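You operate a simulated robot arm through the tools that you are given. There is no shell and no other tool. Be economical: measure what you need, move in short steps, check, and stop when the job is done.

The job below is to be done with a simulated robot arm. You get a single attempt, and the scene is never put back.

JOB
Fill the grey bowl at least half, whip up suds with the blue soap and put the dirty towel in.
Fine: use the tall tap and shut it, the bowl does not run over, the soap goes back.
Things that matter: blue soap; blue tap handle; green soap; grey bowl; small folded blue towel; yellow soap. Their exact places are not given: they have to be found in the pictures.

Only the result counts: the job must be done as asked and must still hold three seconds after the hand-in. Knocking over, shifting, dropping, spilling or breaking anything else fails it. Flat cloth is picked up by pressing the open fingertips on it (5 to 10 N) and closing them slowly along it; thin cloth reads only 2 to 8 mm in the jaws.

ROBOT AND FRAMES
A 6-joint arm with a two-finger parallel gripper on a trunk, on a base that drives. Base frame: it is fixed to the floor where the robot stands at the start and does not move with it; the origin is under the middle of the robot, x ahead of it, y to its left, z up. Readings come in m, degrees, newtons and seconds.
With the tool pointing down near the work surface it reaches from about 0.1 to 0.8 m from the robot's upright axis, wherever it stands. Its first joint turns from -115.0 to 115.0 degrees. Places, roughly: blue tap handle [0.6, -0.1, 1.1]; grey bowl (30x30x13 cm) [0.6, -0.4, 0.8]. Payload 4.2 kg.
The TCP is the grasp point between the finger pads, 0.023 m short of the fingertips. In the tool frame z runs along the fingers and y along their closing line. The gripper opens to 0.094 m. The fingers are 0.038 m wide and 0.01 m thick; the gripper's body (0.054 by 0.096 m) begins 0.039 m behind the TCP.
Orientation is that of the tool frame in the base frame, as a unit quaternion [w, x, y, z]. With the fingers straight down and closing along the base's y, the tool's x points along the base's -x, its y along +y and its z along -z.

CONTROLS
- The arm moves only by the tool arm_command. Its argument "motion" is a list of rows, each an object (a shift or turn left out is 0, a gripper value left out holds the last) with "gripper": the finger opening in m, from 0 to 0.094; "xyz": the shift along the base's x, y, z in units of 150 mm (1.0 is 150 mm), a list of three; "dr": the turn, a rotation vector about the base's x, y, z in units of 45 degrees (1.0 is 45 degrees), a list of three. In form: [{"gripper": gripper, "xyz": [dx, dy, dz], "dr": [wx, wy, wz]}, ...]. A call has 1 to 10 rows; each row is the pose to reach, as a shift and turn from the pose commanded when the call began. A call with a number of a shift or a turn outside -1 to 1 is refused whole. Rows are played at 5 a second. More than 0.05 m and 8.6 degrees between two rows, or a gripper value outside its range, and nothing of the call is played. Where a pose cannot be reached the arm comes as near as it can. A force on the tool above 40 N (or 10 N above the force at the start of the call, whichever is more), or a blocked arm, ends the call early, and 0.2 s more pass. The fingers move at their own pace (about 0.108 m/s each) and stop on an object; they squeeze with about 23 N. The grip force told is the motor's: it shows also when the fingers shut on nothing. Time passes only in rows, and 0.2 s behind the last, so rows that repeat a pose let the fingers close. The reply holds the time, the measured pose of the TCP, the force on the tool along the base axes, the opening and the grip force, in the units named above and with some noise, with the torque about the TCP (base axes, N m) and any sound that the robot's microphone picked up.
- Cameras (640 x 400 px; columns grow to the right, rows downward): "scene" is now at [0.2196, 0.1375, 1.559]; the picture's right is [-0.62, -0.79, 0.00], its down [-0.42, 0.33, -0.85] and it looks along [0.67, -0.52, -0.53] (base axes); focal length 214 px, centre (320, 200). "wrist" rides on the gripper at [0.087, 0.016, -0.074] in the tool frame; the picture's right is [-0.18, 0.98, 0.00], its down [-0.58, -0.11, -0.81] and it looks along [-0.79, -0.15, 0.59] (tool axes); focal length 243 px, centre (320, 200).
- camera(camera): a new picture of that camera. It takes no simulated time.
- slide_trunk(by): slides the trunk up (or, below 0, down) by that many m; the arm and the scene camera ride with it, the base frame stays. It gives what a move gives, with no picture.
- roll_base(legs): drives the robot by 1 to 6 legs, each [ahead, turn to the left] in m and degrees, along the robot's own axes; the way and the turn of a leg run together, so that a leg with both is an arc; at most 1.5 m and 180 degrees a leg. The arm and the cameras ride along, it lands a little off, and it stops where it bumps. It gives what a move gives.
- aim_head(pan, tilt): turns the head with the scene camera to pan (to the left, within 80 degrees either way) and tilt (down, from -29 to 69), counted from straight ahead of the robot. It gives what a move gives.
- point_at(camera, pixels): there is no depth. For up to 12 entries [column, row, z] of the newest picture of that camera ("zoom" is the newest enlarged one), the place [x, y] in the base frame at which the ray of that pixel passes the height z, good to about 0.002 m, but the place of the scene camera against the robot may be out by one fixed shift of up to 0.018 m in any direction. It takes no simulated time.
- enlarge(camera, box): a new picture of the part [left, top, right, bottom] of that camera's present view, enlarged. It takes no simulated time.
- hand_in(): hands the job in; it is judged then, once.

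Keep the steps short. Do not move on a guess: measure, check each grasp and each placing, and mend mistakes. In all there are 80 turns and 68 pictures (those below and enlarged ones count). Leave the gripper open and the arm clear of the work at the hand-in unless told otherwise, and finish with a single line.

The tools are called after "Call:" as a command line: name --argument value ..., lists and objects as JSON in quotes. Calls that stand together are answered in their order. arm_command: Moves the arm, as the interface text tells. Its arguments: {"type":"object","properties":{"motion":{"type":"array","items":{"type":"object","properties":{"gripper":{"type":"number"},"xyz":{"type":"array","items":{"type":"number"}},"dr":{"type":"array","items":{"type":"number"}}}}}},"required":["motion"]} The other tools are called the same way: slide_trunk (by) slides the trunk up or down; roll_base (legs) drives the base; aim_head (pan, tilt) turns the head that bears the scene camera; camera (camera) takes a picture; point_at (camera, pixels) gives the place at which the rays of pixels pass given heights; enlarge (camera, box) takes an enlarged picture of a part of a camera's view; hand_in () hands the job in.

At the start:

```text
time: 0.0
tcp_pos: [0.6033, 0.0113, 1.5016]
orientation: [0.0, 0.0, 1.0, -0.001]
wrist_force: [0.3, -0.5, 0.4]
torque: [-0.01, -0.01, -0.03]
finger_gap: 0.0938
gripper_force: 0.0
trunk travel left (down, up): [-0.895, 0.095]
robot x, y, heading: [0.0015, -0.0012, 0.2]
head pan, tilt: [-38.0, 32.1]
```

scene: 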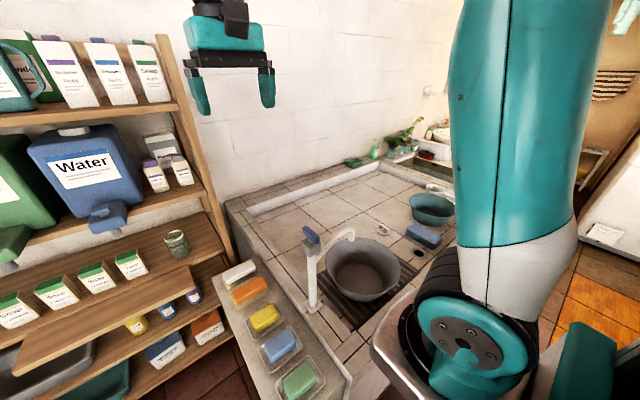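
wrist: 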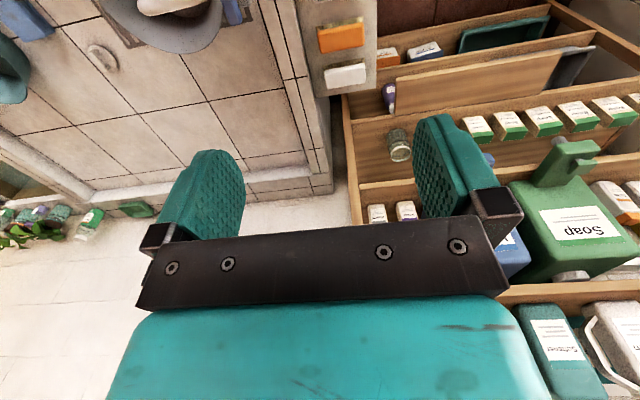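

I see the tap with a blue lever around (311,235), the grey bowl at (362,272), the soaps in a row (blue at (280,345)), and a blue folded thing at (424,235). I'll take enlarged views first.

Call:
enlarge --camera "scene" --box '[280, 180, 460, 330]'

Call:
enlarge --camera "scene" --box '[200, 240, 370, 400]'

```text
2.67 times, centred on (370, 255) of scene
```

zoom: 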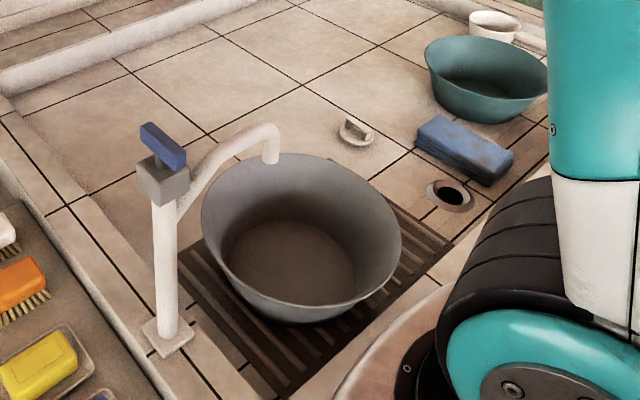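

```text
2.50 times, centred on (285, 320) of scene
```

zoom: 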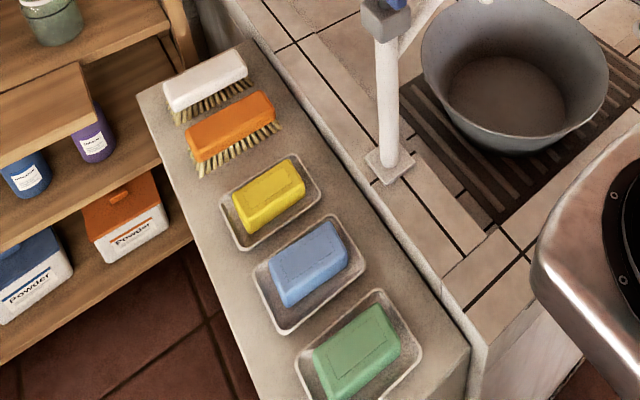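

Now measuring the positions of the tap handle, bowl rim, base and soap at candidate heights.

Call:
point_at --camera "scene" --pixels '[[326, 260, 0.87], [400, 268, 0.87], [362, 238, 0.87], [311, 235, 1.1], [313, 306, 0.75], [313, 306, 0.8], [352, 234, 1.05], [280, 345, 0.8], [280, 345, 0.85], [300, 380, 0.85], [264, 318, 0.85], [424, 235, 0.77]]'

Call:
point_at --camera "scene" --pixels '[[326, 260, 0.83], [400, 268, 0.83], [326, 260, 0.9], [400, 268, 0.9], [362, 238, 0.9], [362, 294, 0.87], [362, 294, 0.83], [305, 228, 1.1], [319, 240, 1.1]]'

```text
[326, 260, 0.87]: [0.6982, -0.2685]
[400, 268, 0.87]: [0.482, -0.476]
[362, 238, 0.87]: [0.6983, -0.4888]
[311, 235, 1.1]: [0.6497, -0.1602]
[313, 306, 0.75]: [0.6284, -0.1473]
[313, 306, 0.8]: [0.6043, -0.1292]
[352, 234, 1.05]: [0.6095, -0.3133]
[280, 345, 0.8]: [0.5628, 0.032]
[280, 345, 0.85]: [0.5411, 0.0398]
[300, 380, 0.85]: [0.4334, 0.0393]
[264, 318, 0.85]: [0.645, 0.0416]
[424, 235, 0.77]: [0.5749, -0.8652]
```

```text
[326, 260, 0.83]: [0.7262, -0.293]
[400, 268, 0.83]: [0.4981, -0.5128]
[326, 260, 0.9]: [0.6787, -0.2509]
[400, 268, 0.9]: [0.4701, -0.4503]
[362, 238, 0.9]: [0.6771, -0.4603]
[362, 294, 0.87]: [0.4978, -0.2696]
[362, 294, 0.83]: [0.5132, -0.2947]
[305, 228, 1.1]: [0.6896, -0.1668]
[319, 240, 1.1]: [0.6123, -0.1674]
```

Bowl rim fits z≈0.87 (0.30 m across), centre ≈(0.59,-0.37); tap lever ≈(0.65,-0.165,1.1). I need to see how the lever works; zooming in closely.

Call:
enlarge --camera "scene" --box '[290, 215, 370, 265]'

Call:
slide_trunk --by -0.25

Call:
camera --camera "scene"

Call:
camera --camera "wrist"

```text
8.00 times, centred on (330, 240) of scene
```

zoom: 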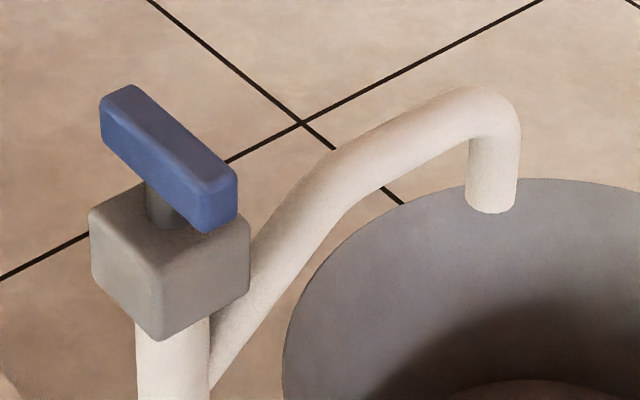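

```text
time: 2.6
tcp_pos: [0.603, 0.011, 1.2524]
orientation: [0.0, 0.0, 1.0, 0.0]
wrist_force: [0.1, -0.7, -0.4]
torque: [-0.01, -0.01, 0.0]
finger_gap: 0.0938
gripper_force: 0.1
trunk travel left (down, up): [-0.645, 0.345]
robot x, y, heading: [0.002, -0.0008, -0.0]
head pan, tilt: [-38.0, 32.1]
```

```text
62 pictures are left
```

scene: 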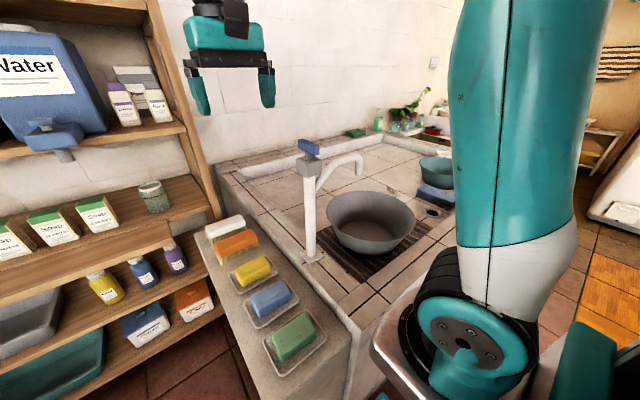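

```text
61 pictures are left
```

wrist: 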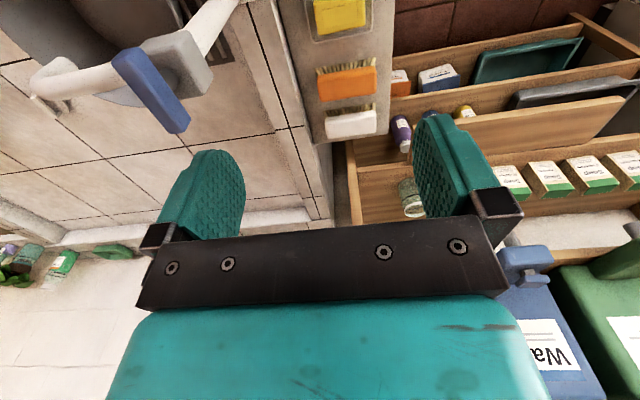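

The tap is a quarter-turn lever on a vertical stem, lying along x now. I'll measure it with the wrist camera enlarged.

Call:
enlarge --camera "wrist" --box '[0, 0, 240, 150]'

Call:
enlarge --camera "scene" --box '[280, 130, 376, 190]'

```text
2.67 times, centred on (120, 75) of wrist
```

zoom: 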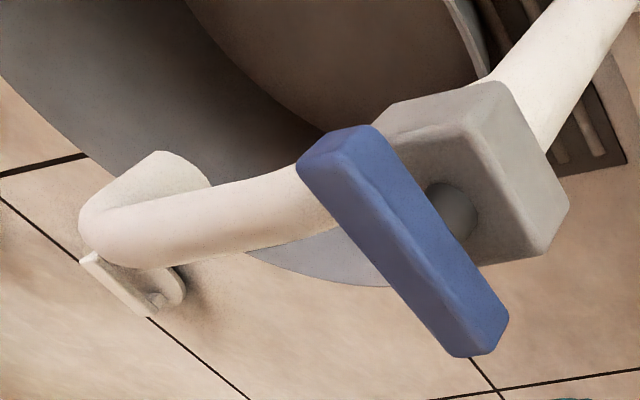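

```text
6.67 times, centred on (328, 160) of scene
```

zoom: 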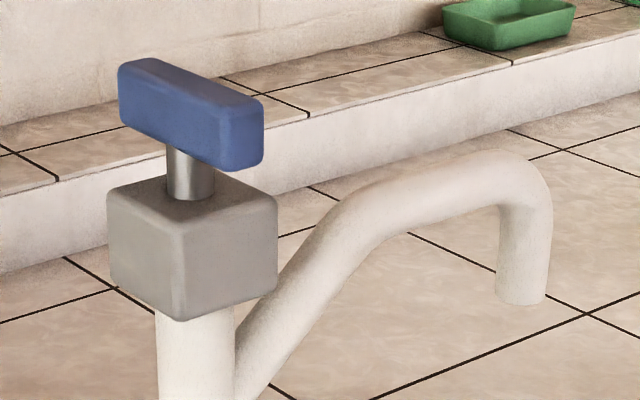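

Call:
point_at --camera "wrist" --pixels '[[126, 54, 1.08], [126, 54, 1.11], [126, 54, 1.14], [184, 128, 1.08], [184, 128, 1.11], [184, 128, 1.14], [168, 77, 1.08]]'

Call:
point_at --camera "scene" --pixels '[[301, 140, 1.08], [301, 140, 1.11], [301, 140, 1.14], [316.5, 145, 1.08], [316.5, 145, 1.11], [316.5, 145, 1.14], [358, 173, 1.03]]'

```text
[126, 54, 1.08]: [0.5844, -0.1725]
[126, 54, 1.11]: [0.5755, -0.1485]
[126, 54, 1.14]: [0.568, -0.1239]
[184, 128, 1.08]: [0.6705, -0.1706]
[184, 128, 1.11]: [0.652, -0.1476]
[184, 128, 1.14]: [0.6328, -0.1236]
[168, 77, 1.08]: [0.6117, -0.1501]
```

```text
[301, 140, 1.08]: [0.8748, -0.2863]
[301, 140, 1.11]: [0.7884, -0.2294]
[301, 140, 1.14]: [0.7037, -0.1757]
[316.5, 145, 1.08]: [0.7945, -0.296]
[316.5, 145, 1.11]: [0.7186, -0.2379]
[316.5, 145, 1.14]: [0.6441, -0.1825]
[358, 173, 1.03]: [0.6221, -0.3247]
```

Scene and wrist rays disagree on lever height (1.11–1.15), so I'll take a second wrist view from a shifted pose: 0.12 m back and 0.1 m toward -y at the same height.

Call:
arm_command --motion '[{"xyz": [-0.25, -0.2, 0]}, {"xyz": [-0.5, -0.4, 0]}, {"xyz": [-0.75, -0.6, 0]}, {"xyz": [-0.8, -0.67, 0]}]'

Call:
camera --camera "wrist"

```text
time: 3.6
tcp_pos: [0.4934, -0.0765, 1.2601]
orientation: [-0.002, 0.0, 1.0, 0.001]
wrist_force: [0.6, -0.3, -0.2]
torque: [0.06, 0.04, -0.02]
finger_gap: 0.094
gripper_force: 0.2
out of reach, approached as far as the arm can: row 2, 3, 4
trunk travel left (down, up): [-0.645, 0.345]
robot x, y, heading: [0.004, 0.0016, 0.3]
head pan, tilt: [-38.0, 32.1]
```

```text
58 pictures are left
```

wrist: 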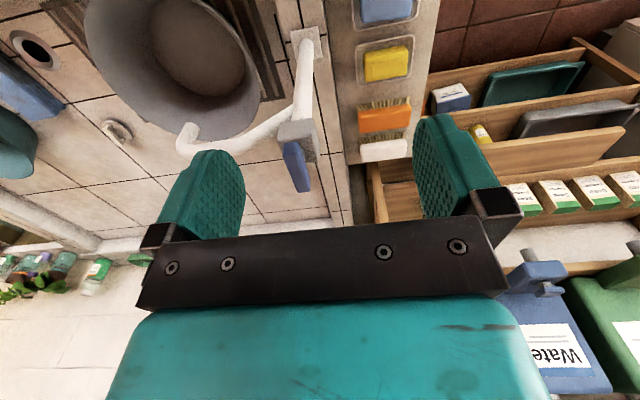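

Call:
enlarge --camera "wrist" --box '[160, 60, 352, 210]'

Call:
point_at --camera "wrist" --pixels '[[290, 146, 1.08], [290, 146, 1.11], [290, 146, 1.14], [303, 190, 1.08], [303, 190, 1.11], [303, 190, 1.14], [184, 140, 1.03], [92, 62, 0.87], [262, 92, 0.87]]'

```text
2.67 times, centred on (256, 135) of wrist
```

zoom: 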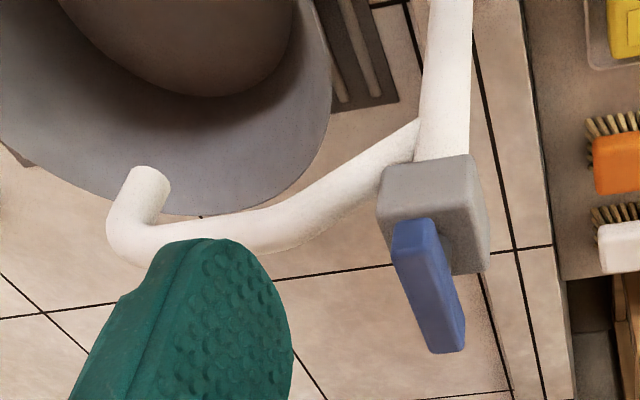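

```text
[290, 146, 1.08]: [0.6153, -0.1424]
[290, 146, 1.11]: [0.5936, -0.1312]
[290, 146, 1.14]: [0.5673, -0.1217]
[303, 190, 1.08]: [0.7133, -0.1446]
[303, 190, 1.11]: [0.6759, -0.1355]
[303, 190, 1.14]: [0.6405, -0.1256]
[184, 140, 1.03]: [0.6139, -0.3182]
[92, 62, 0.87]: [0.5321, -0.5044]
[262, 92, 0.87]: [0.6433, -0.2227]
```

Both wrist views agree at z≈1.14: lever top spans x 0.567–0.638 at y≈-0.125, pivot centre ≈(0.603,-0.125). Moving above it at z≈1.25.

Call:
arm_command --motion '[{"xyz": [0.25, -0.1, 0]}, {"xyz": [0.5, -0.2, 0]}, {"xyz": [0.73, -0.32, 0]}, {"xyz": [0.73, -0.32, 0]}]'

Call:
camera --camera "wrist"

```text
time: 4.6
tcp_pos: [0.5955, -0.1384, 1.2529]
orientation: [0.0, 0.0, 1.0, -0.001]
wrist_force: [0.5, 0.5, 0.0]
torque: [0.03, -0.03, 0.01]
finger_gap: 0.0939
gripper_force: 0.1
out of reach, approached as far as the arm can: row 1
trunk travel left (down, up): [-0.645, 0.345]
robot x, y, heading: [-0.0021, 0.0024, -0.0]
head pan, tilt: [-38.0, 32.1]
```

```text
56 pictures are left
```

wrist: 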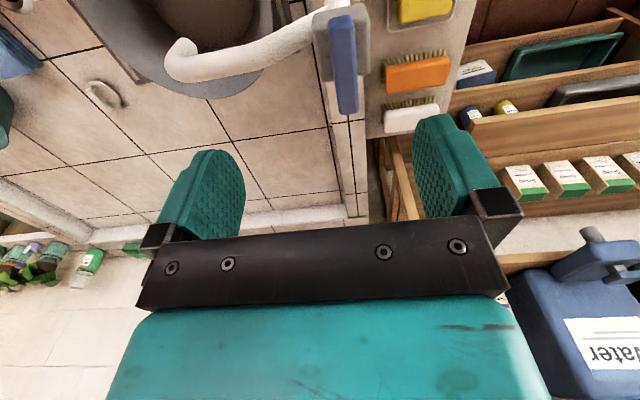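

Call:
point_at --camera "wrist" --pixels '[[341, 22, 1.14], [350, 106, 1.14], [332, 25, 1.14], [352, 25, 1.14]]'

```text
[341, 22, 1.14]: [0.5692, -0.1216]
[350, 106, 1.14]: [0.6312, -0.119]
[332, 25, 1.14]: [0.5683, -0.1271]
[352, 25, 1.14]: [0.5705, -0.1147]
```

Lever centre (0.600,-0.121). Aligning and descending to TCP z≈1.13, fingers open.

Call:
arm_command --motion '[{"xyz": [0.03, 0.113, 0]}, {"xyz": [0.03, 0.113, -0.25]}, {"xyz": [0.03, 0.113, -0.5]}, {"xyz": [0.03, 0.113, -0.7]}, {"xyz": [0.03, 0.113, -0.82]}, {"xyz": [0.03, 0.113, -0.82]}]'

Call:
camera --camera "wrist"

Call:
camera --camera "scene"

```text
time: 6.0
tcp_pos: [0.5968, -0.1201, 1.1293]
orientation: [0.0, 0.0, 1.0, -0.002]
wrist_force: [0.2, -0.5, -0.1]
torque: [-0.03, 0.0, -0.02]
finger_gap: 0.0943
gripper_force: 0.0
trunk travel left (down, up): [-0.645, 0.345]
robot x, y, heading: [0.002, 0.001, 0.1]
head pan, tilt: [-38.0, 32.1]
```

```text
55 pictures are left
```

wrist: 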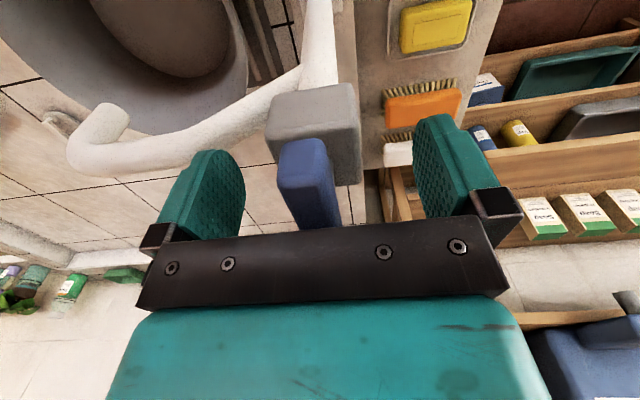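

```text
54 pictures are left
```

scene: 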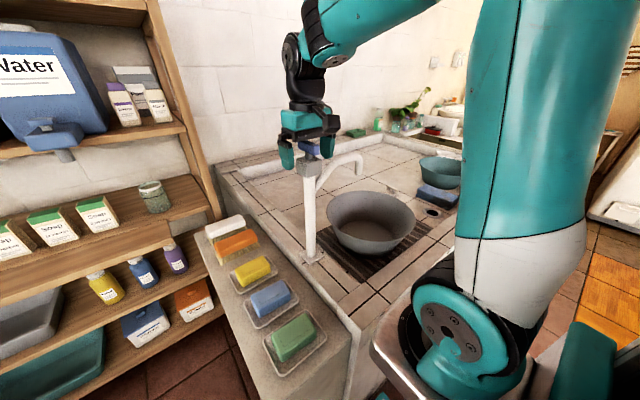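

Call:
point_at --camera "wrist" --pixels '[[280, 150, 1.14], [328, 146, 1.14], [304, 142, 1.14]]'

```text
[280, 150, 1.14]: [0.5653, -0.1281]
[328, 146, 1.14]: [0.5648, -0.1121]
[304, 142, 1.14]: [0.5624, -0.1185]
```

Lever is centred at y≈-0.12, matching the TCP. Closing on it.

Call:
arm_command --motion '[{"gripper": 0.05}, {"gripper": 0.02}, {"gripper": 0.0}, {"gripper": 0.0}, {"gripper": 0.0}]'

```text
time: 7.2
tcp_pos: [0.5976, -0.1207, 1.1304]
orientation: [0.0, 0.002, 1.0, 0.0]
wrist_force: [0.0, -10.5, -3.0]
torque: [-0.5, -0.31, -0.83]
finger_gap: 0.0441
gripper_force: 45.5
trunk travel left (down, up): [-0.645, 0.345]
robot x, y, heading: [-0.0008, -0.0014, 0.1]
head pan, tilt: [-38.0, 32.1]
```

Call:
camera --camera "wrist"

Call:
enlarge --camera "scene" --box '[264, 110, 360, 170]'

```text
53 pictures are left
```

wrist: 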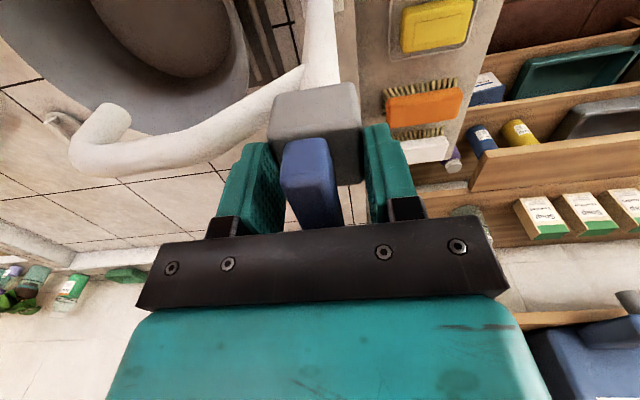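

```text
6.67 times, centred on (312, 140) of scene
```

zoom: 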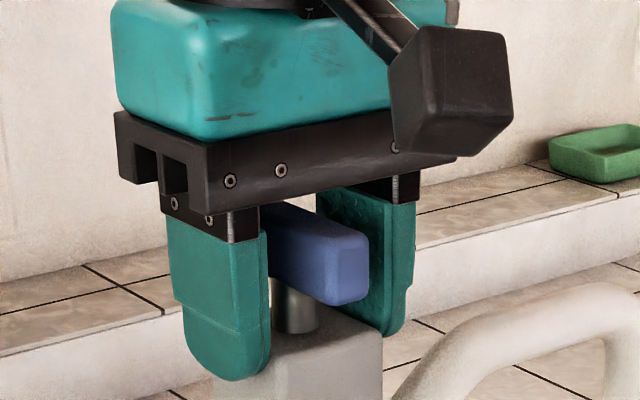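

The fingertips straddle the square block (44 mm) instead of the lever; they are about 12 mm too low. Open and raise 20 mm, then close again.

Call:
arm_command --motion '[{"gripper": 0.08}, {"gripper": 0.08}, {"gripper": 0.08, "xyz": [0, 0, 0.133]}, {"gripper": 0.08, "xyz": [0, 0, 0.133]}, {"gripper": 0.02, "xyz": [0, 0, 0.133]}, {"gripper": 0.0, "xyz": [0, 0, 0.133]}, {"gripper": 0.0, "xyz": [0, 0, 0.133]}, {"gripper": 0.0, "xyz": [0, 0, 0.133]}]'

Call:
enlarge --camera "scene" --box '[264, 110, 360, 170]'

```text
time: 9.0
tcp_pos: [0.5971, -0.1199, 1.1483]
orientation: [0.001, 0.0, 1.0, 0.0]
wrist_force: [1.5, -9.7, 3.9]
torque: [-0.07, 0.39, 0.02]
finger_gap: 0.0171
gripper_force: 44.9
trunk travel left (down, up): [-0.645, 0.345]
robot x, y, heading: [0.0007, 0.0004, -0.1]
head pan, tilt: [-38.0, 32.1]
```

```text
6.67 times, centred on (312, 140) of scene
```

zoom: 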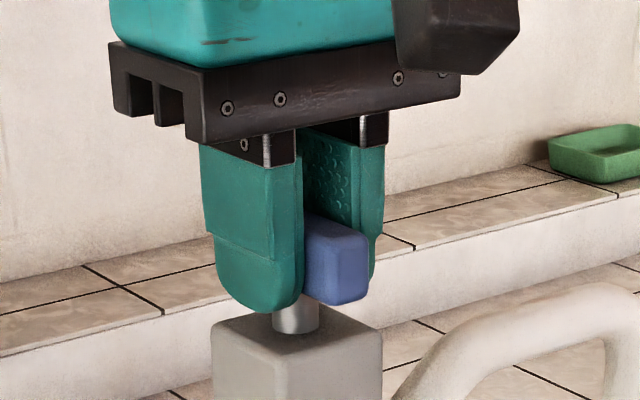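

Lever is held (17 mm), tips clear of the block. Try turning about +z in 8° steps to 24° and read torque.

Call:
arm_command --motion '[{"dr": [0, 0, 0.17]}, {"dr": [0, 0, 0.34]}, {"dr": [0, 0, 0.5]}]'

Call:
enlarge --camera "scene" --box '[280, 110, 440, 210]'

```text
time: 9.8
tcp_pos: [0.5975, -0.121, 1.1503]
orientation: [0.002, -0.196, 0.981, 0.0]
wrist_force: [3.5, -12.6, 7.2]
torque: [-0.49, 1.13, -0.02]
finger_gap: 0.0168
gripper_force: 45.2
trunk travel left (down, up): [-0.645, 0.345]
robot x, y, heading: [0.0029, 0.0024, -0.0]
head pan, tilt: [-38.0, 32.1]
```

```text
4.00 times, centred on (360, 160) of scene
```

zoom: 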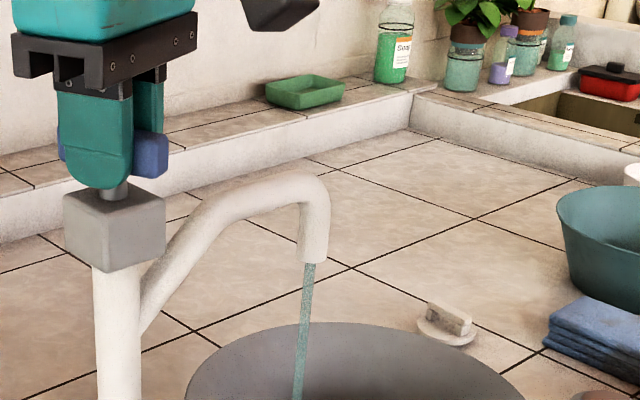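

Water runs into the bowl at 22° open. I'll hold and check the fill rate.

Call:
arm_command --motion '[{}, {}, {}, {}, {}, {}, {}, {}, {}, {}]'

Call:
enlarge --camera "scene" --box '[300, 170, 444, 260]'

```text
time: 12.0
tcp_pos: [0.5976, -0.1206, 1.1497]
orientation: [0.002, -0.195, 0.981, -0.001]
wrist_force: [7.1, -12.7, 14.0]
torque: [-0.14, 0.57, -0.02]
finger_gap: 0.0166
gripper_force: 45.7
trunk travel left (down, up): [-0.645, 0.345]
robot x, y, heading: [-0.0002, -0.0012, 0.2]
head pan, tilt: [-38.0, 32.1]
```

```text
4.44 times, centred on (372, 215) of scene
```

zoom: 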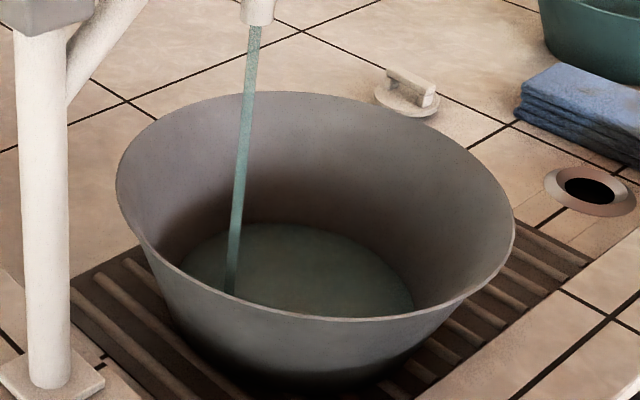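

Filling nicely. Another 2 seconds.

Call:
arm_command --motion '[{}, {}, {}, {}, {}, {}, {}, {}, {}, {}]'

Call:
enlarge --camera "scene" --box '[300, 170, 444, 260]'

```text
time: 14.2
tcp_pos: [0.597, -0.1206, 1.1485]
orientation: [0.001, -0.195, 0.981, 0.0]
wrist_force: [7.7, -10.4, 16.3]
torque: [0.32, -0.67, 0.0]
finger_gap: 0.017
gripper_force: 44.9
trunk travel left (down, up): [-0.645, 0.345]
robot x, y, heading: [-0.0011, -0.0017, 0.2]
head pan, tilt: [-38.0, 32.1]
```

```text
4.44 times, centred on (372, 215) of scene
```

zoom: 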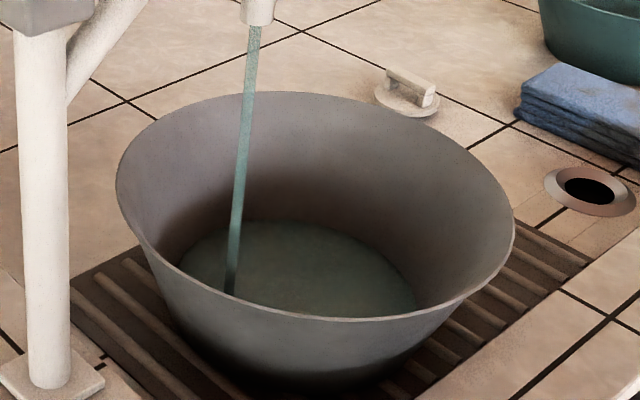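

The rise was small in 2 s. Opening further by ~35°.

Call:
arm_command --motion '[{"dr": [0, 0, 0.17]}, {"dr": [0, 0, 0.34]}, {"dr": [0, 0, 0.5]}, {"dr": [0, 0, 0.67]}, {"dr": [0, 0, 0.8]}, {"dr": [0, 0, 0.8]}, {"dr": [0, 0, 0.8]}, {"dr": [0, 0, 0.8]}, {"dr": [0, 0, 0.8]}, {"dr": [0, 0, 0.8]}]'

Call:
enlarge --camera "scene" --box '[300, 170, 444, 260]'

```text
time: 16.4
tcp_pos: [0.5971, -0.1211, 1.1495]
orientation: [0.001, -0.488, 0.873, 0.0]
wrist_force: [14.8, -27.4, 21.6]
torque: [-0.94, 0.61, -0.04]
finger_gap: 0.0171
gripper_force: 45.6
trunk travel left (down, up): [-0.645, 0.345]
robot x, y, heading: [0.0008, 0.0008, 0.1]
head pan, tilt: [-38.0, 32.1]
```

```text
4.44 times, centred on (372, 215) of scene
```

zoom: 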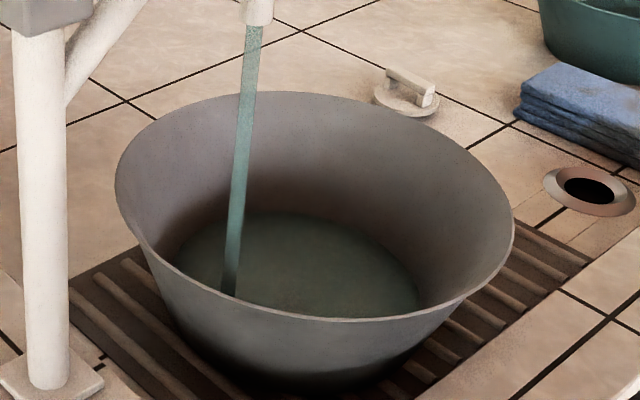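

Rate better. Easing the side force by a few mm and opening ~22° more while waiting.

Call:
arm_command --motion '[{"xyz": [0.01, -0.02, 0.015], "dr": [0, 0, 0.17]}, {"xyz": [0.01, -0.02, 0.015], "dr": [0, 0, 0.34]}, {"xyz": [0.01, -0.02, 0.015], "dr": [0, 0, 0.5]}, {"xyz": [0.01, -0.02, 0.015], "dr": [0, 0, 0.5]}, {"xyz": [0.01, -0.02, 0.015], "dr": [0, 0, 0.5]}, {"xyz": [0.01, -0.02, 0.015], "dr": [0, 0, 0.5]}, {"xyz": [0.01, -0.02, 0.015], "dr": [0, 0, 0.5]}, {"xyz": [0.01, -0.02, 0.015], "dr": [0, 0, 0.5]}, {"xyz": [0.01, -0.02, 0.015], "dr": [0, 0, 0.5]}, {"xyz": [0.01, -0.02, 0.015], "dr": [0, 0, 0.5]}]'

Call:
enlarge --camera "scene" --box '[300, 170, 444, 260]'

```text
time: 18.6
tcp_pos: [0.597, -0.1216, 1.1501]
orientation: [-0.001, -0.649, 0.76, 0.001]
wrist_force: [-13.5, 19.8, -29.0]
torque: [0.51, -0.4, 0.0]
finger_gap: 0.0169
gripper_force: 44.9
trunk travel left (down, up): [-0.645, 0.345]
robot x, y, heading: [-0.0033, -0.0025, -0.3]
head pan, tilt: [-38.0, 32.1]
```

```text
4.44 times, centred on (372, 215) of scene
```

zoom: 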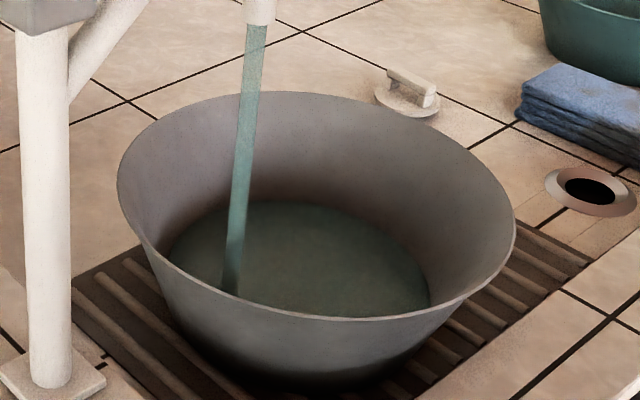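

Far waterline moved from row 212 to 200. Relaxing the force and running ~6.6 s more.

Call:
arm_command --motion '[{"xyz": [-0.005, 0.009, -0.01]}, {"xyz": [-0.005, 0.009, -0.01]}, {"xyz": [-0.005, 0.009, -0.01]}, {"xyz": [-0.005, 0.009, -0.01]}, {"xyz": [-0.005, 0.009, -0.01]}, {"xyz": [-0.005, 0.009, -0.01]}, {"xyz": [-0.005, 0.009, -0.01]}, {"xyz": [-0.005, 0.009, -0.01]}, {"xyz": [-0.005, 0.009, -0.01]}, {"xyz": [-0.005, 0.009, -0.01]}]'

Call:
arm_command --motion '[{}, {}, {}, {}, {}, {}, {}, {}, {}, {}]'

Call:
enlarge --camera "scene" --box '[300, 170, 444, 260]'

```text
time: 20.8
tcp_pos: [0.5986, -0.1204, 1.1502]
orientation: [0.0, -0.65, 0.76, -0.001]
wrist_force: [-4.5, -2.9, -1.1]
torque: [-1.08, 0.48, -0.01]
finger_gap: 0.0169
gripper_force: 44.9
trunk travel left (down, up): [-0.645, 0.345]
robot x, y, heading: [-0.0027, 0.0033, 0.2]
head pan, tilt: [-38.0, 32.1]
```

```text
time: 23.0
tcp_pos: [0.5978, -0.1211, 1.1503]
orientation: [0.001, -0.649, 0.76, 0.001]
wrist_force: [2.3, -2.7, 10.4]
torque: [0.27, 0.24, 0.01]
finger_gap: 0.0169
gripper_force: 44.8
trunk travel left (down, up): [-0.645, 0.345]
robot x, y, heading: [-0.0017, 0.0018, -0.1]
head pan, tilt: [-38.0, 32.1]
```

```text
4.44 times, centred on (372, 215) of scene
```

zoom: 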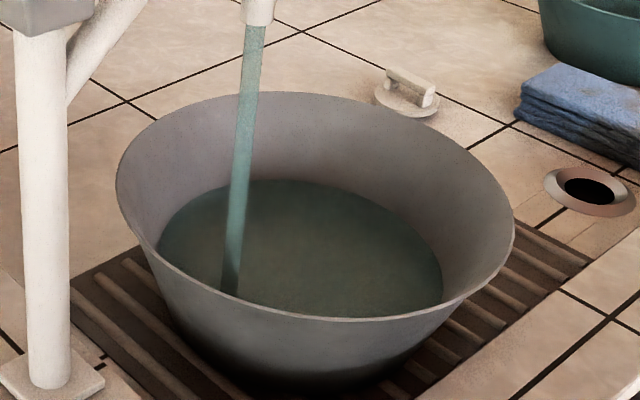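

Waterline at row 180; target ≈142. Run 6.6 s more, then check.

Call:
arm_command --motion '[{}, {}, {}, {}, {}, {}, {}, {}, {}, {}]'

Call:
arm_command --motion '[{}, {}, {}, {}, {}, {}, {}, {}, {}, {}]'

Call:
arm_command --motion '[{}, {}, {}, {}, {}, {}, {}, {}, {}, {}]'

Call:
enlarge --camera "scene" --box '[300, 170, 444, 260]'

```text
time: 25.2
tcp_pos: [0.5973, -0.1214, 1.1494]
orientation: [0.002, -0.65, 0.76, 0.0]
wrist_force: [6.5, -4.5, 16.4]
torque: [0.03, 0.21, 0.0]
finger_gap: 0.0167
gripper_force: 44.9
trunk travel left (down, up): [-0.645, 0.345]
robot x, y, heading: [-0.0007, 0.0029, 0.1]
head pan, tilt: [-38.0, 32.1]
```

```text
time: 27.4
tcp_pos: [0.5976, -0.1214, 1.1501]
orientation: [0.002, -0.65, 0.76, 0.0]
wrist_force: [8.9, -5.2, 21.6]
torque: [0.04, 0.21, -0.01]
finger_gap: 0.017
gripper_force: 44.5
trunk travel left (down, up): [-0.645, 0.345]
robot x, y, heading: [0.0021, -0.0026, -0.1]
head pan, tilt: [-38.0, 32.1]
```

```text
time: 29.6
tcp_pos: [0.5975, -0.122, 1.1501]
orientation: [0.002, -0.65, 0.76, 0.0]
wrist_force: [10.5, -5.7, 23.1]
torque: [0.01, 0.2, 0.01]
finger_gap: 0.017
gripper_force: 45.0
trunk travel left (down, up): [-0.645, 0.345]
robot x, y, heading: [-0.0028, -0.0057, 0.1]
head pan, tilt: [-38.0, 32.1]
```

```text
4.44 times, centred on (372, 215) of scene
```

zoom: 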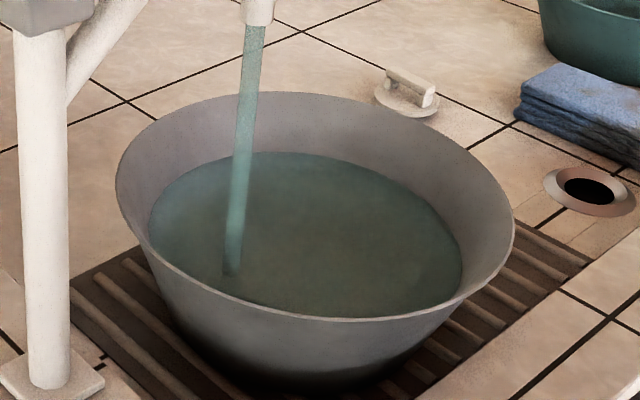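

Waterline at row 152. One more second, then turn back to shut.

Call:
arm_command --motion '[{}, {}, {}, {}, {"dr": [0, 0, -0.17]}, {"dr": [0, 0, -0.34]}, {"dr": [0, 0, -0.51]}, {"dr": [0, 0, -0.68]}, {"dr": [0, 0, -0.85]}, {"dr": [0, 0, -1.0]}]'

Call:
arm_command --motion '[{"dr": [0, 0, -0.17]}, {"dr": [0, 0, -0.34]}, {"dr": [0, 0, -0.51]}, {"dr": [0, 0, -0.68]}, {"dr": [0, 0, -0.8]}, {"dr": [0, 0, -0.8]}]'

Call:
enlarge --camera "scene" --box '[284, 120, 444, 260]'

```text
time: 31.8
tcp_pos: [0.5975, -0.1223, 1.1495]
orientation: [0.0, -0.309, 0.951, 0.0]
wrist_force: [5.4, 6.4, 10.5]
torque: [0.62, -0.54, -0.03]
finger_gap: 0.017
gripper_force: 45.0
trunk travel left (down, up): [-0.645, 0.345]
robot x, y, heading: [0.0013, -0.0019, -0.3]
head pan, tilt: [-38.0, 32.1]
```

```text
time: 33.2
tcp_pos: [0.5976, -0.1223, 1.1488]
orientation: [0.0, 0.001, 1.0, 0.0]
wrist_force: [-5.5, 12.7, -7.2]
torque: [0.25, -1.43, 0.0]
finger_gap: 0.017
gripper_force: 44.9
trunk travel left (down, up): [-0.645, 0.345]
robot x, y, heading: [0.0001, -0.0039, -0.1]
head pan, tilt: [-38.0, 32.1]
```

```text
2.86 times, centred on (364, 190) of scene
```

zoom: 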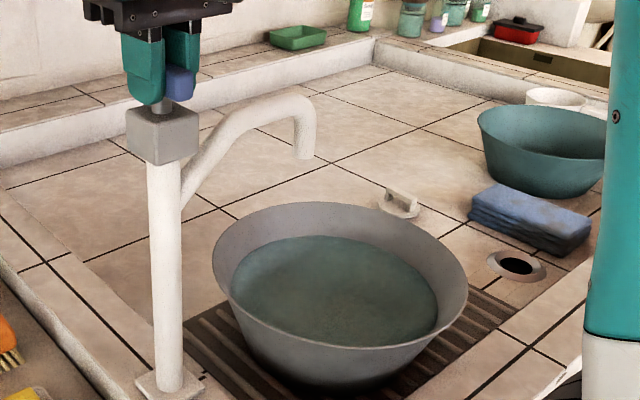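

Shut and steady, but by my estimate about half volume—marginal. I'll open again briefly for more margin, then close (freeboard is ample).

Call:
arm_command --motion '[{"dr": [0, 0, 0.17]}, {"dr": [0, 0, 0.34]}, {"dr": [0, 0, 0.51]}, {"dr": [0, 0, 0.68]}, {"dr": [0, 0, 0.85]}, {"dr": [0, 0, 1.0]}]'

Call:
arm_command --motion '[{"dr": [0, 0, 0.17]}, {"dr": [0, 0, 0.34]}, {"dr": [0, 0, 0.51]}, {"dr": [0, 0, 0.51]}, {"dr": [0, 0, 0.51]}, {"dr": [0, 0, 0.51]}, {"dr": [0, 0, 0.51]}, {"dr": [0, 0, 0.51]}, {"dr": [0, 0, 0.51]}]'

Call:
enlarge --camera "scene" --box '[300, 170, 444, 260]'

```text
time: 34.6
tcp_pos: [0.5974, -0.1219, 1.1495]
orientation: [0.0, -0.383, 0.924, 0.0]
wrist_force: [-11.2, 7.1, -7.4]
torque: [-0.92, 1.11, -0.02]
finger_gap: 0.0169
gripper_force: 45.3
trunk travel left (down, up): [-0.645, 0.345]
robot x, y, heading: [-0.001, -0.0027, 0.2]
head pan, tilt: [-38.0, 32.1]
```

```text
time: 36.6
tcp_pos: [0.5975, -0.1224, 1.1497]
orientation: [0.0, -0.56, 0.829, 0.0]
wrist_force: [-5.0, 8.2, -8.0]
torque: [1.09, -0.26, 0.0]
finger_gap: 0.017
gripper_force: 45.5
trunk travel left (down, up): [-0.645, 0.345]
robot x, y, heading: [-0.0011, -0.0016, 0.0]
head pan, tilt: [-38.0, 32.1]
```

```text
4.44 times, centred on (372, 215) of scene
```

zoom: 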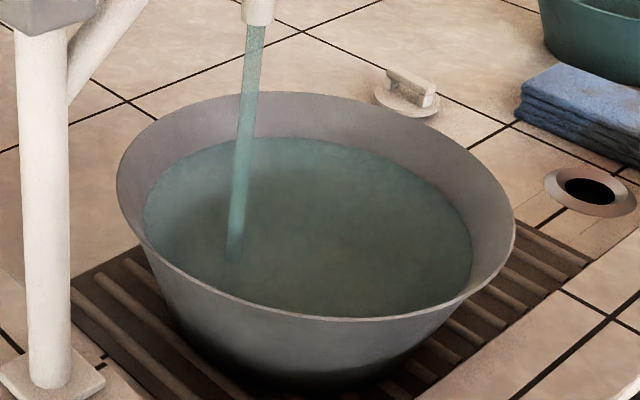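

Row 137 now (~67 % of height). Closing fully.

Call:
arm_command --motion '[{"dr": [0, 0, -0.17]}, {"dr": [0, 0, -0.34]}, {"dr": [0, 0, -0.51]}, {"dr": [0, 0, -0.68]}, {"dr": [0, 0, -0.85]}, {"dr": [0, 0, -1.0]}]'

Call:
arm_command --motion '[{"dr": [0, 0, -0.17]}, {"dr": [0, 0, -0.34]}, {"dr": [0, 0, -0.51]}, {"dr": [0, 0, -0.53]}, {"dr": [0, 0, -0.53]}]'

Call:
enlarge --camera "scene" --box '[284, 120, 444, 260]'

```text
time: 38.0
tcp_pos: [0.5972, -0.122, 1.1496]
orientation: [0.001, -0.198, 0.98, -0.001]
wrist_force: [-14.3, 8.0, -9.4]
torque: [0.36, -0.63, 0.01]
finger_gap: 0.0166
gripper_force: 45.2
trunk travel left (down, up): [-0.645, 0.345]
robot x, y, heading: [-0.0006, -0.0047, -0.2]
head pan, tilt: [-38.0, 32.1]
```

```text
time: 39.2
tcp_pos: [0.5976, -0.1216, 1.1514]
orientation: [0.001, 0.007, 1.0, -0.001]
wrist_force: [-7.6, 12.2, -12.1]
torque: [0.13, 0.9, 1.13]
finger_gap: 0.0169
gripper_force: 44.8
trunk travel left (down, up): [-0.645, 0.345]
robot x, y, heading: [0.0007, -0.0031, 0.3]
head pan, tilt: [-38.0, 32.1]
```

```text
2.86 times, centred on (364, 190) of scene
```

zoom: 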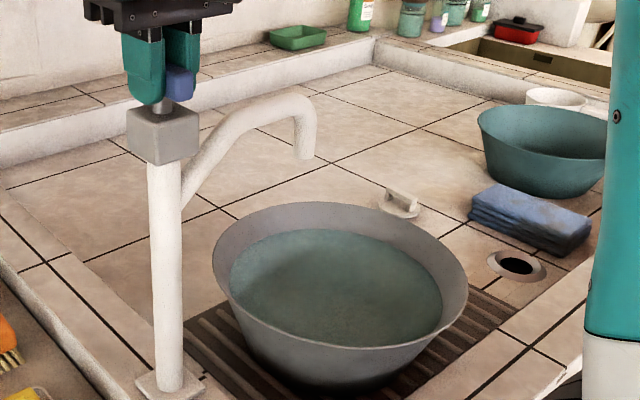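

Shut against the stop, no stream. Release the lever and rise.

Call:
arm_command --motion '[{"gripper": 0.06}, {"gripper": 0.06}, {"gripper": 0.06, "xyz": [0, 0, 0.3]}, {"gripper": 0.06, "xyz": [0, 0.1, 0.6]}, {"gripper": 0.06, "xyz": [0, 0.4, 0.6]}, {"gripper": 0.06, "xyz": [-0.1, 0.7, 0.6]}, {"gripper": 0.06, "xyz": [-0.2, 1.0, 0.6]}, {"gripper": 0.06, "xyz": [-0.2, 1.0, 0.6]}]'

Call:
camera --camera "wrist"

```text
time: 41.0
tcp_pos: [0.5686, 0.027, 1.242]
orientation: [0.0, 0.007, 1.0, 0.0]
wrist_force: [0.5, 0.2, -0.4]
torque: [0.02, 0.0, 0.01]
finger_gap: 0.06
gripper_force: 0.1
trunk travel left (down, up): [-0.645, 0.345]
robot x, y, heading: [-0.0017, -0.0022, 0.2]
head pan, tilt: [-38.0, 32.1]
```

```text
40 pictures are left
```

wrist: 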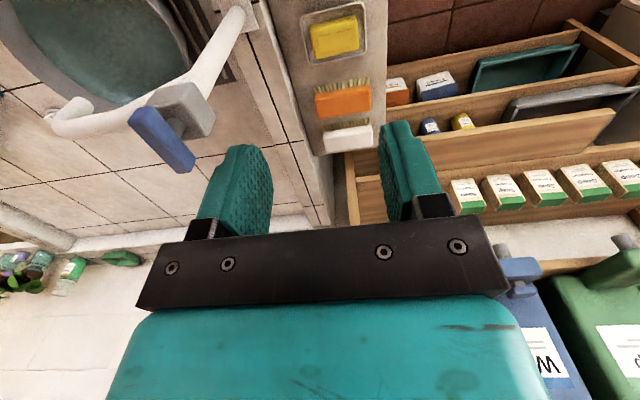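

Yellow soap visible at (335,37) in the wrist view; I use it to calibrate the scene camera, then measure blue from the scene picture.

Call:
camera --camera "scene"

Call:
enlarge --camera "scene" --box '[216, 240, 344, 380]'

```text
39 pictures are left
```

scene: 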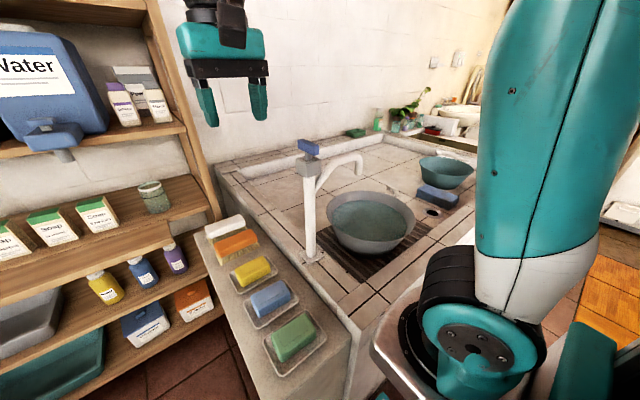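

```text
2.86 times, centred on (280, 310) of scene
```

zoom: 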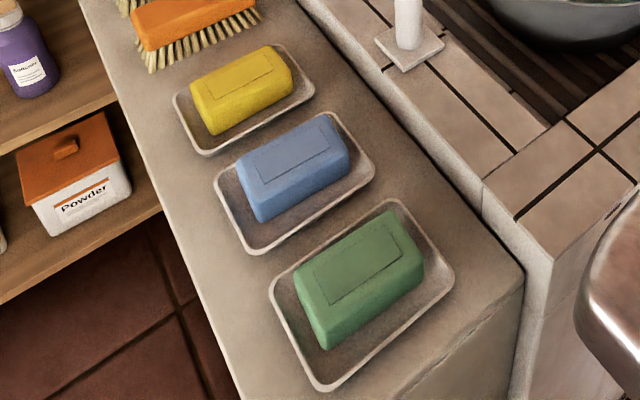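

Call:
point_at --camera "scene" --pixels '[[270.6, 295, 0.8], [270.6, 295, 0.83], [270.6, 295, 0.86], [252, 268.7, 0.8], [252, 268.7, 0.83], [252, 268.7, 0.86], [309, 147, 1.14]]'

Call:
point_at --camera "wrist" --pixels '[[335, 37, 0.76], [335, 37, 0.8], [335, 37, 0.83], [335, 37, 0.86]]'

```text
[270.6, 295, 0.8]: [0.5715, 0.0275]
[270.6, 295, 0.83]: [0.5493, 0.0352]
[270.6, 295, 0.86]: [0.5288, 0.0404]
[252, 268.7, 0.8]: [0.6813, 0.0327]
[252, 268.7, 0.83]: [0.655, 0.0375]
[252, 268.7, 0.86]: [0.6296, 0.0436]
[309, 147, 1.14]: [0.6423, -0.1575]
```

```text
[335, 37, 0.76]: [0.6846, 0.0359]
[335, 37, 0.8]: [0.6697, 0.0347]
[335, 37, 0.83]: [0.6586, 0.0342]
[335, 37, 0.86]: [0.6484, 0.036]
```

Blue soap estimated at ≈(0.558,0.033), top z≈0.81. Moving to about (0.50,0.03,1.05) to see it with the wrist camera.

Call:
arm_command --motion '[{"xyz": [0, 0, -0.3]}, {"xyz": [-0.1, 0, -0.6]}, {"xyz": [-0.3, 0, -0.85]}, {"xyz": [-0.46, 0, -1.0]}, {"xyz": [-0.46, 0, -1.0]}]'

Call:
camera --camera "wrist"

```text
time: 42.2
tcp_pos: [0.4967, 0.0297, 1.0891]
orientation: [0.0, 0.008, 1.0, 0.0]
wrist_force: [-0.2, 0.1, -0.2]
torque: [-0.02, 0.04, 0.02]
finger_gap: 0.06
gripper_force: 0.1
trunk travel left (down, up): [-0.645, 0.345]
robot x, y, heading: [0.0008, -0.0013, -0.3]
head pan, tilt: [-38.0, 32.1]
```

```text
37 pictures are left
```

wrist: 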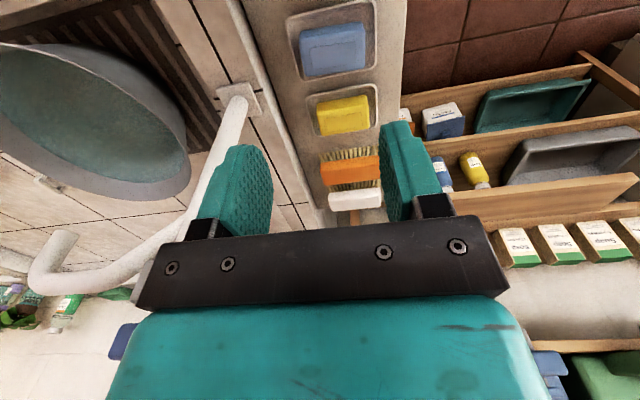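

Call:
point_at --camera "wrist" --pixels '[[344, 112, 0.78], [344, 112, 0.81], [344, 112, 0.84], [333, 45, 0.78], [333, 45, 0.81], [302, 30, 0.81], [364, 24, 0.81], [305, 72, 0.81], [366, 65, 0.81], [333, 16, 0.79], [333, 80, 0.79]]'

```text
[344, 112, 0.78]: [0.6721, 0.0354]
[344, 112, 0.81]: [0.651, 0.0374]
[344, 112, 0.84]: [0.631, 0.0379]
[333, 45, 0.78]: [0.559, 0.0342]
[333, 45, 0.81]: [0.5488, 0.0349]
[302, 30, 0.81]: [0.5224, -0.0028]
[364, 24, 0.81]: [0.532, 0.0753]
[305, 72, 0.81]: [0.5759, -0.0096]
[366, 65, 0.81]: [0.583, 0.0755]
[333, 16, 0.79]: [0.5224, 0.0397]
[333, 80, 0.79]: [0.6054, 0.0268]
```

Blue soap ≈(0.557,0.034), top ≈0.78–0.79, about 8 cm along y, 5 cm along x, turned ~7°. I'll turn the tool +83° to grip across the narrow side, above it.

Call:
arm_command --motion '[{"gripper": 0.08, "dr": [0, 0, 0.17]}, {"dr": [0, 0, 0.34], "xyz": [0.1, 0, 0]}, {"dr": [0, 0, 0.51], "xyz": [0.2, 0, 0]}, {"dr": [0, 0, 0.68], "xyz": [0.3, 0.03, 0]}, {"dr": [0, 0, 0.85], "xyz": [0.4, 0.03, 0]}, {"dr": [0, 0, 1.0], "xyz": [0.4, 0.03, 0]}]'

Call:
arm_command --motion '[{"dr": [0, 0, 0.17]}, {"dr": [0, 0, 0.34]}, {"dr": [0, 0, 0.51], "xyz": [0, 0, -0.2]}, {"dr": [0, 0, 0.68], "xyz": [0, 0, -0.5]}, {"dr": [0, 0, 0.844], "xyz": [0, 0, -0.8]}, {"dr": [0, 0, 0.844], "xyz": [0, 0, -0.95]}, {"dr": [0, 0, 0.844], "xyz": [0, 0, -0.95]}]'

Call:
camera --camera "wrist"

Call:
enlarge --camera "scene" --box '[192, 220, 352, 360]'

```text
time: 43.6
tcp_pos: [0.559, 0.032, 1.0913]
orientation: [0.0, -0.377, 0.926, -0.001]
wrist_force: [0.1, -0.2, 0.0]
torque: [0.02, -0.02, -0.02]
finger_gap: 0.0799
gripper_force: 0.0
trunk travel left (down, up): [-0.645, 0.345]
robot x, y, heading: [0.0006, 0.0026, -0.1]
head pan, tilt: [-38.0, 32.1]
```

```text
time: 45.2
tcp_pos: [0.5607, 0.0322, 0.9469]
orientation: [0.0, -0.657, 0.754, 0.0]
wrist_force: [0.2, -0.6, 0.7]
torque: [-0.04, 0.0, -0.02]
finger_gap: 0.08
gripper_force: 0.1
trunk travel left (down, up): [-0.645, 0.345]
robot x, y, heading: [0.0014, -0.0006, -0.2]
head pan, tilt: [-38.0, 32.1]
```

```text
36 pictures are left
```

wrist: 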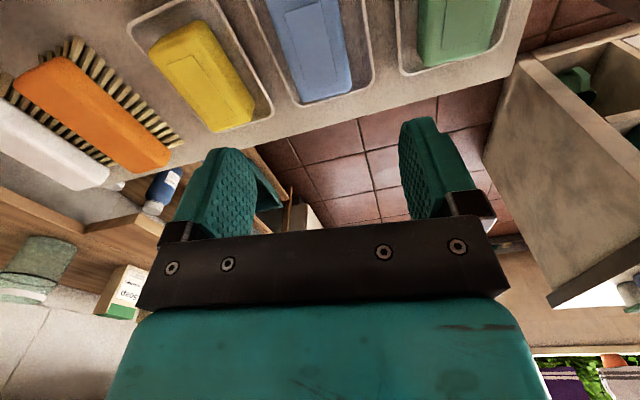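

```text
2.86 times, centred on (272, 290) of scene
```

zoom: 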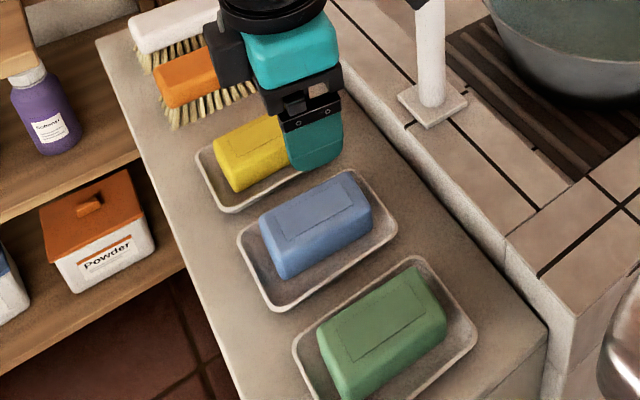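

Call:
enlarge --camera "wrist" --box '[224, 0, 416, 120]'

```text
3.33 times, centred on (320, 60) of wrist
```

zoom: 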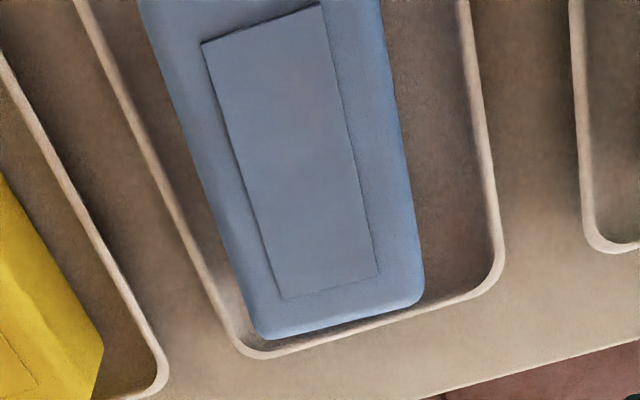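

Call:
point_at --camera "zoom" --pixels '[[299, 168, 0.77], [299, 168, 0.79], [299, 168, 0.81], [202, 43, 0.79], [320, 5, 0.79], [379, 272, 0.79], [282, 298, 0.79], [255, 335, 0.77], [425, 295, 0.77], [250, 352, 0.77], [500, 275, 0.77]]'

```text
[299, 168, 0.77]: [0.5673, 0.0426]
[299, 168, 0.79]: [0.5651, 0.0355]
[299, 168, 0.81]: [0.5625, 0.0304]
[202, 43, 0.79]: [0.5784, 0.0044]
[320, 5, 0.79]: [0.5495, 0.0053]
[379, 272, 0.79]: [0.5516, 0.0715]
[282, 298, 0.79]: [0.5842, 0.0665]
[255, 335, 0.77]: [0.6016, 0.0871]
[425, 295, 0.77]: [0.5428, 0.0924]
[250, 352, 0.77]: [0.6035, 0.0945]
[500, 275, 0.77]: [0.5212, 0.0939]
```

Soap centre ≈(0.564,0.035). Turning 4° more, opening wide and descending to TCP z≈0.81 to check.

Call:
arm_command --motion '[{"gripper": 0.09, "dr": [0, 0, 0.09], "xyz": [0.02, 0.02, 0]}, {"gripper": 0.09, "dr": [0, 0, 0.09], "xyz": [0.02, 0.02, -0.3]}, {"gripper": 0.09, "dr": [0, 0, 0.09], "xyz": [0.02, 0.02, -0.6]}, {"gripper": 0.09, "dr": [0, 0, 0.09], "xyz": [0.02, 0.02, -0.91]}, {"gripper": 0.09, "dr": [0, 0, 0.09], "xyz": [0.02, 0.02, -0.91]}]'

Call:
camera --camera "wrist"

Call:
enlarge --camera "scene" --box '[216, 240, 344, 340]'

```text
time: 46.4
tcp_pos: [0.5596, 0.0351, 0.8102]
orientation: [0.001, -0.683, 0.731, 0.0]
wrist_force: [0.3, 0.3, 0.2]
torque: [-0.01, -0.04, -0.03]
finger_gap: 0.09
gripper_force: 0.1
trunk travel left (down, up): [-0.645, 0.345]
robot x, y, heading: [-0.0014, -0.0019, -0.1]
head pan, tilt: [-38.0, 32.1]
```

```text
33 pictures are left
```

wrist: 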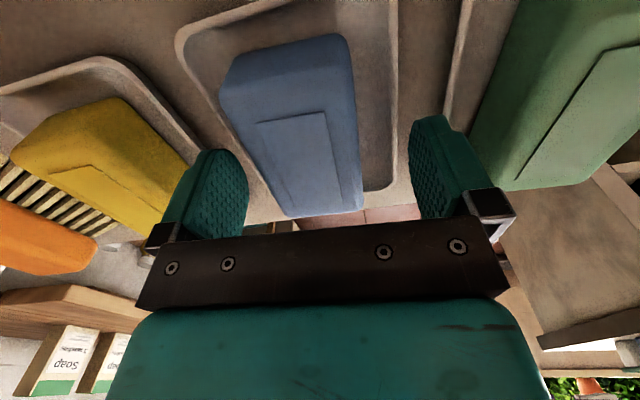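

```text
4.00 times, centred on (280, 290) of scene
```

zoom: 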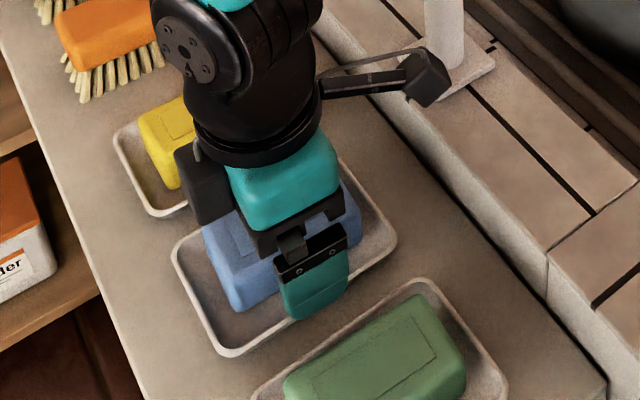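

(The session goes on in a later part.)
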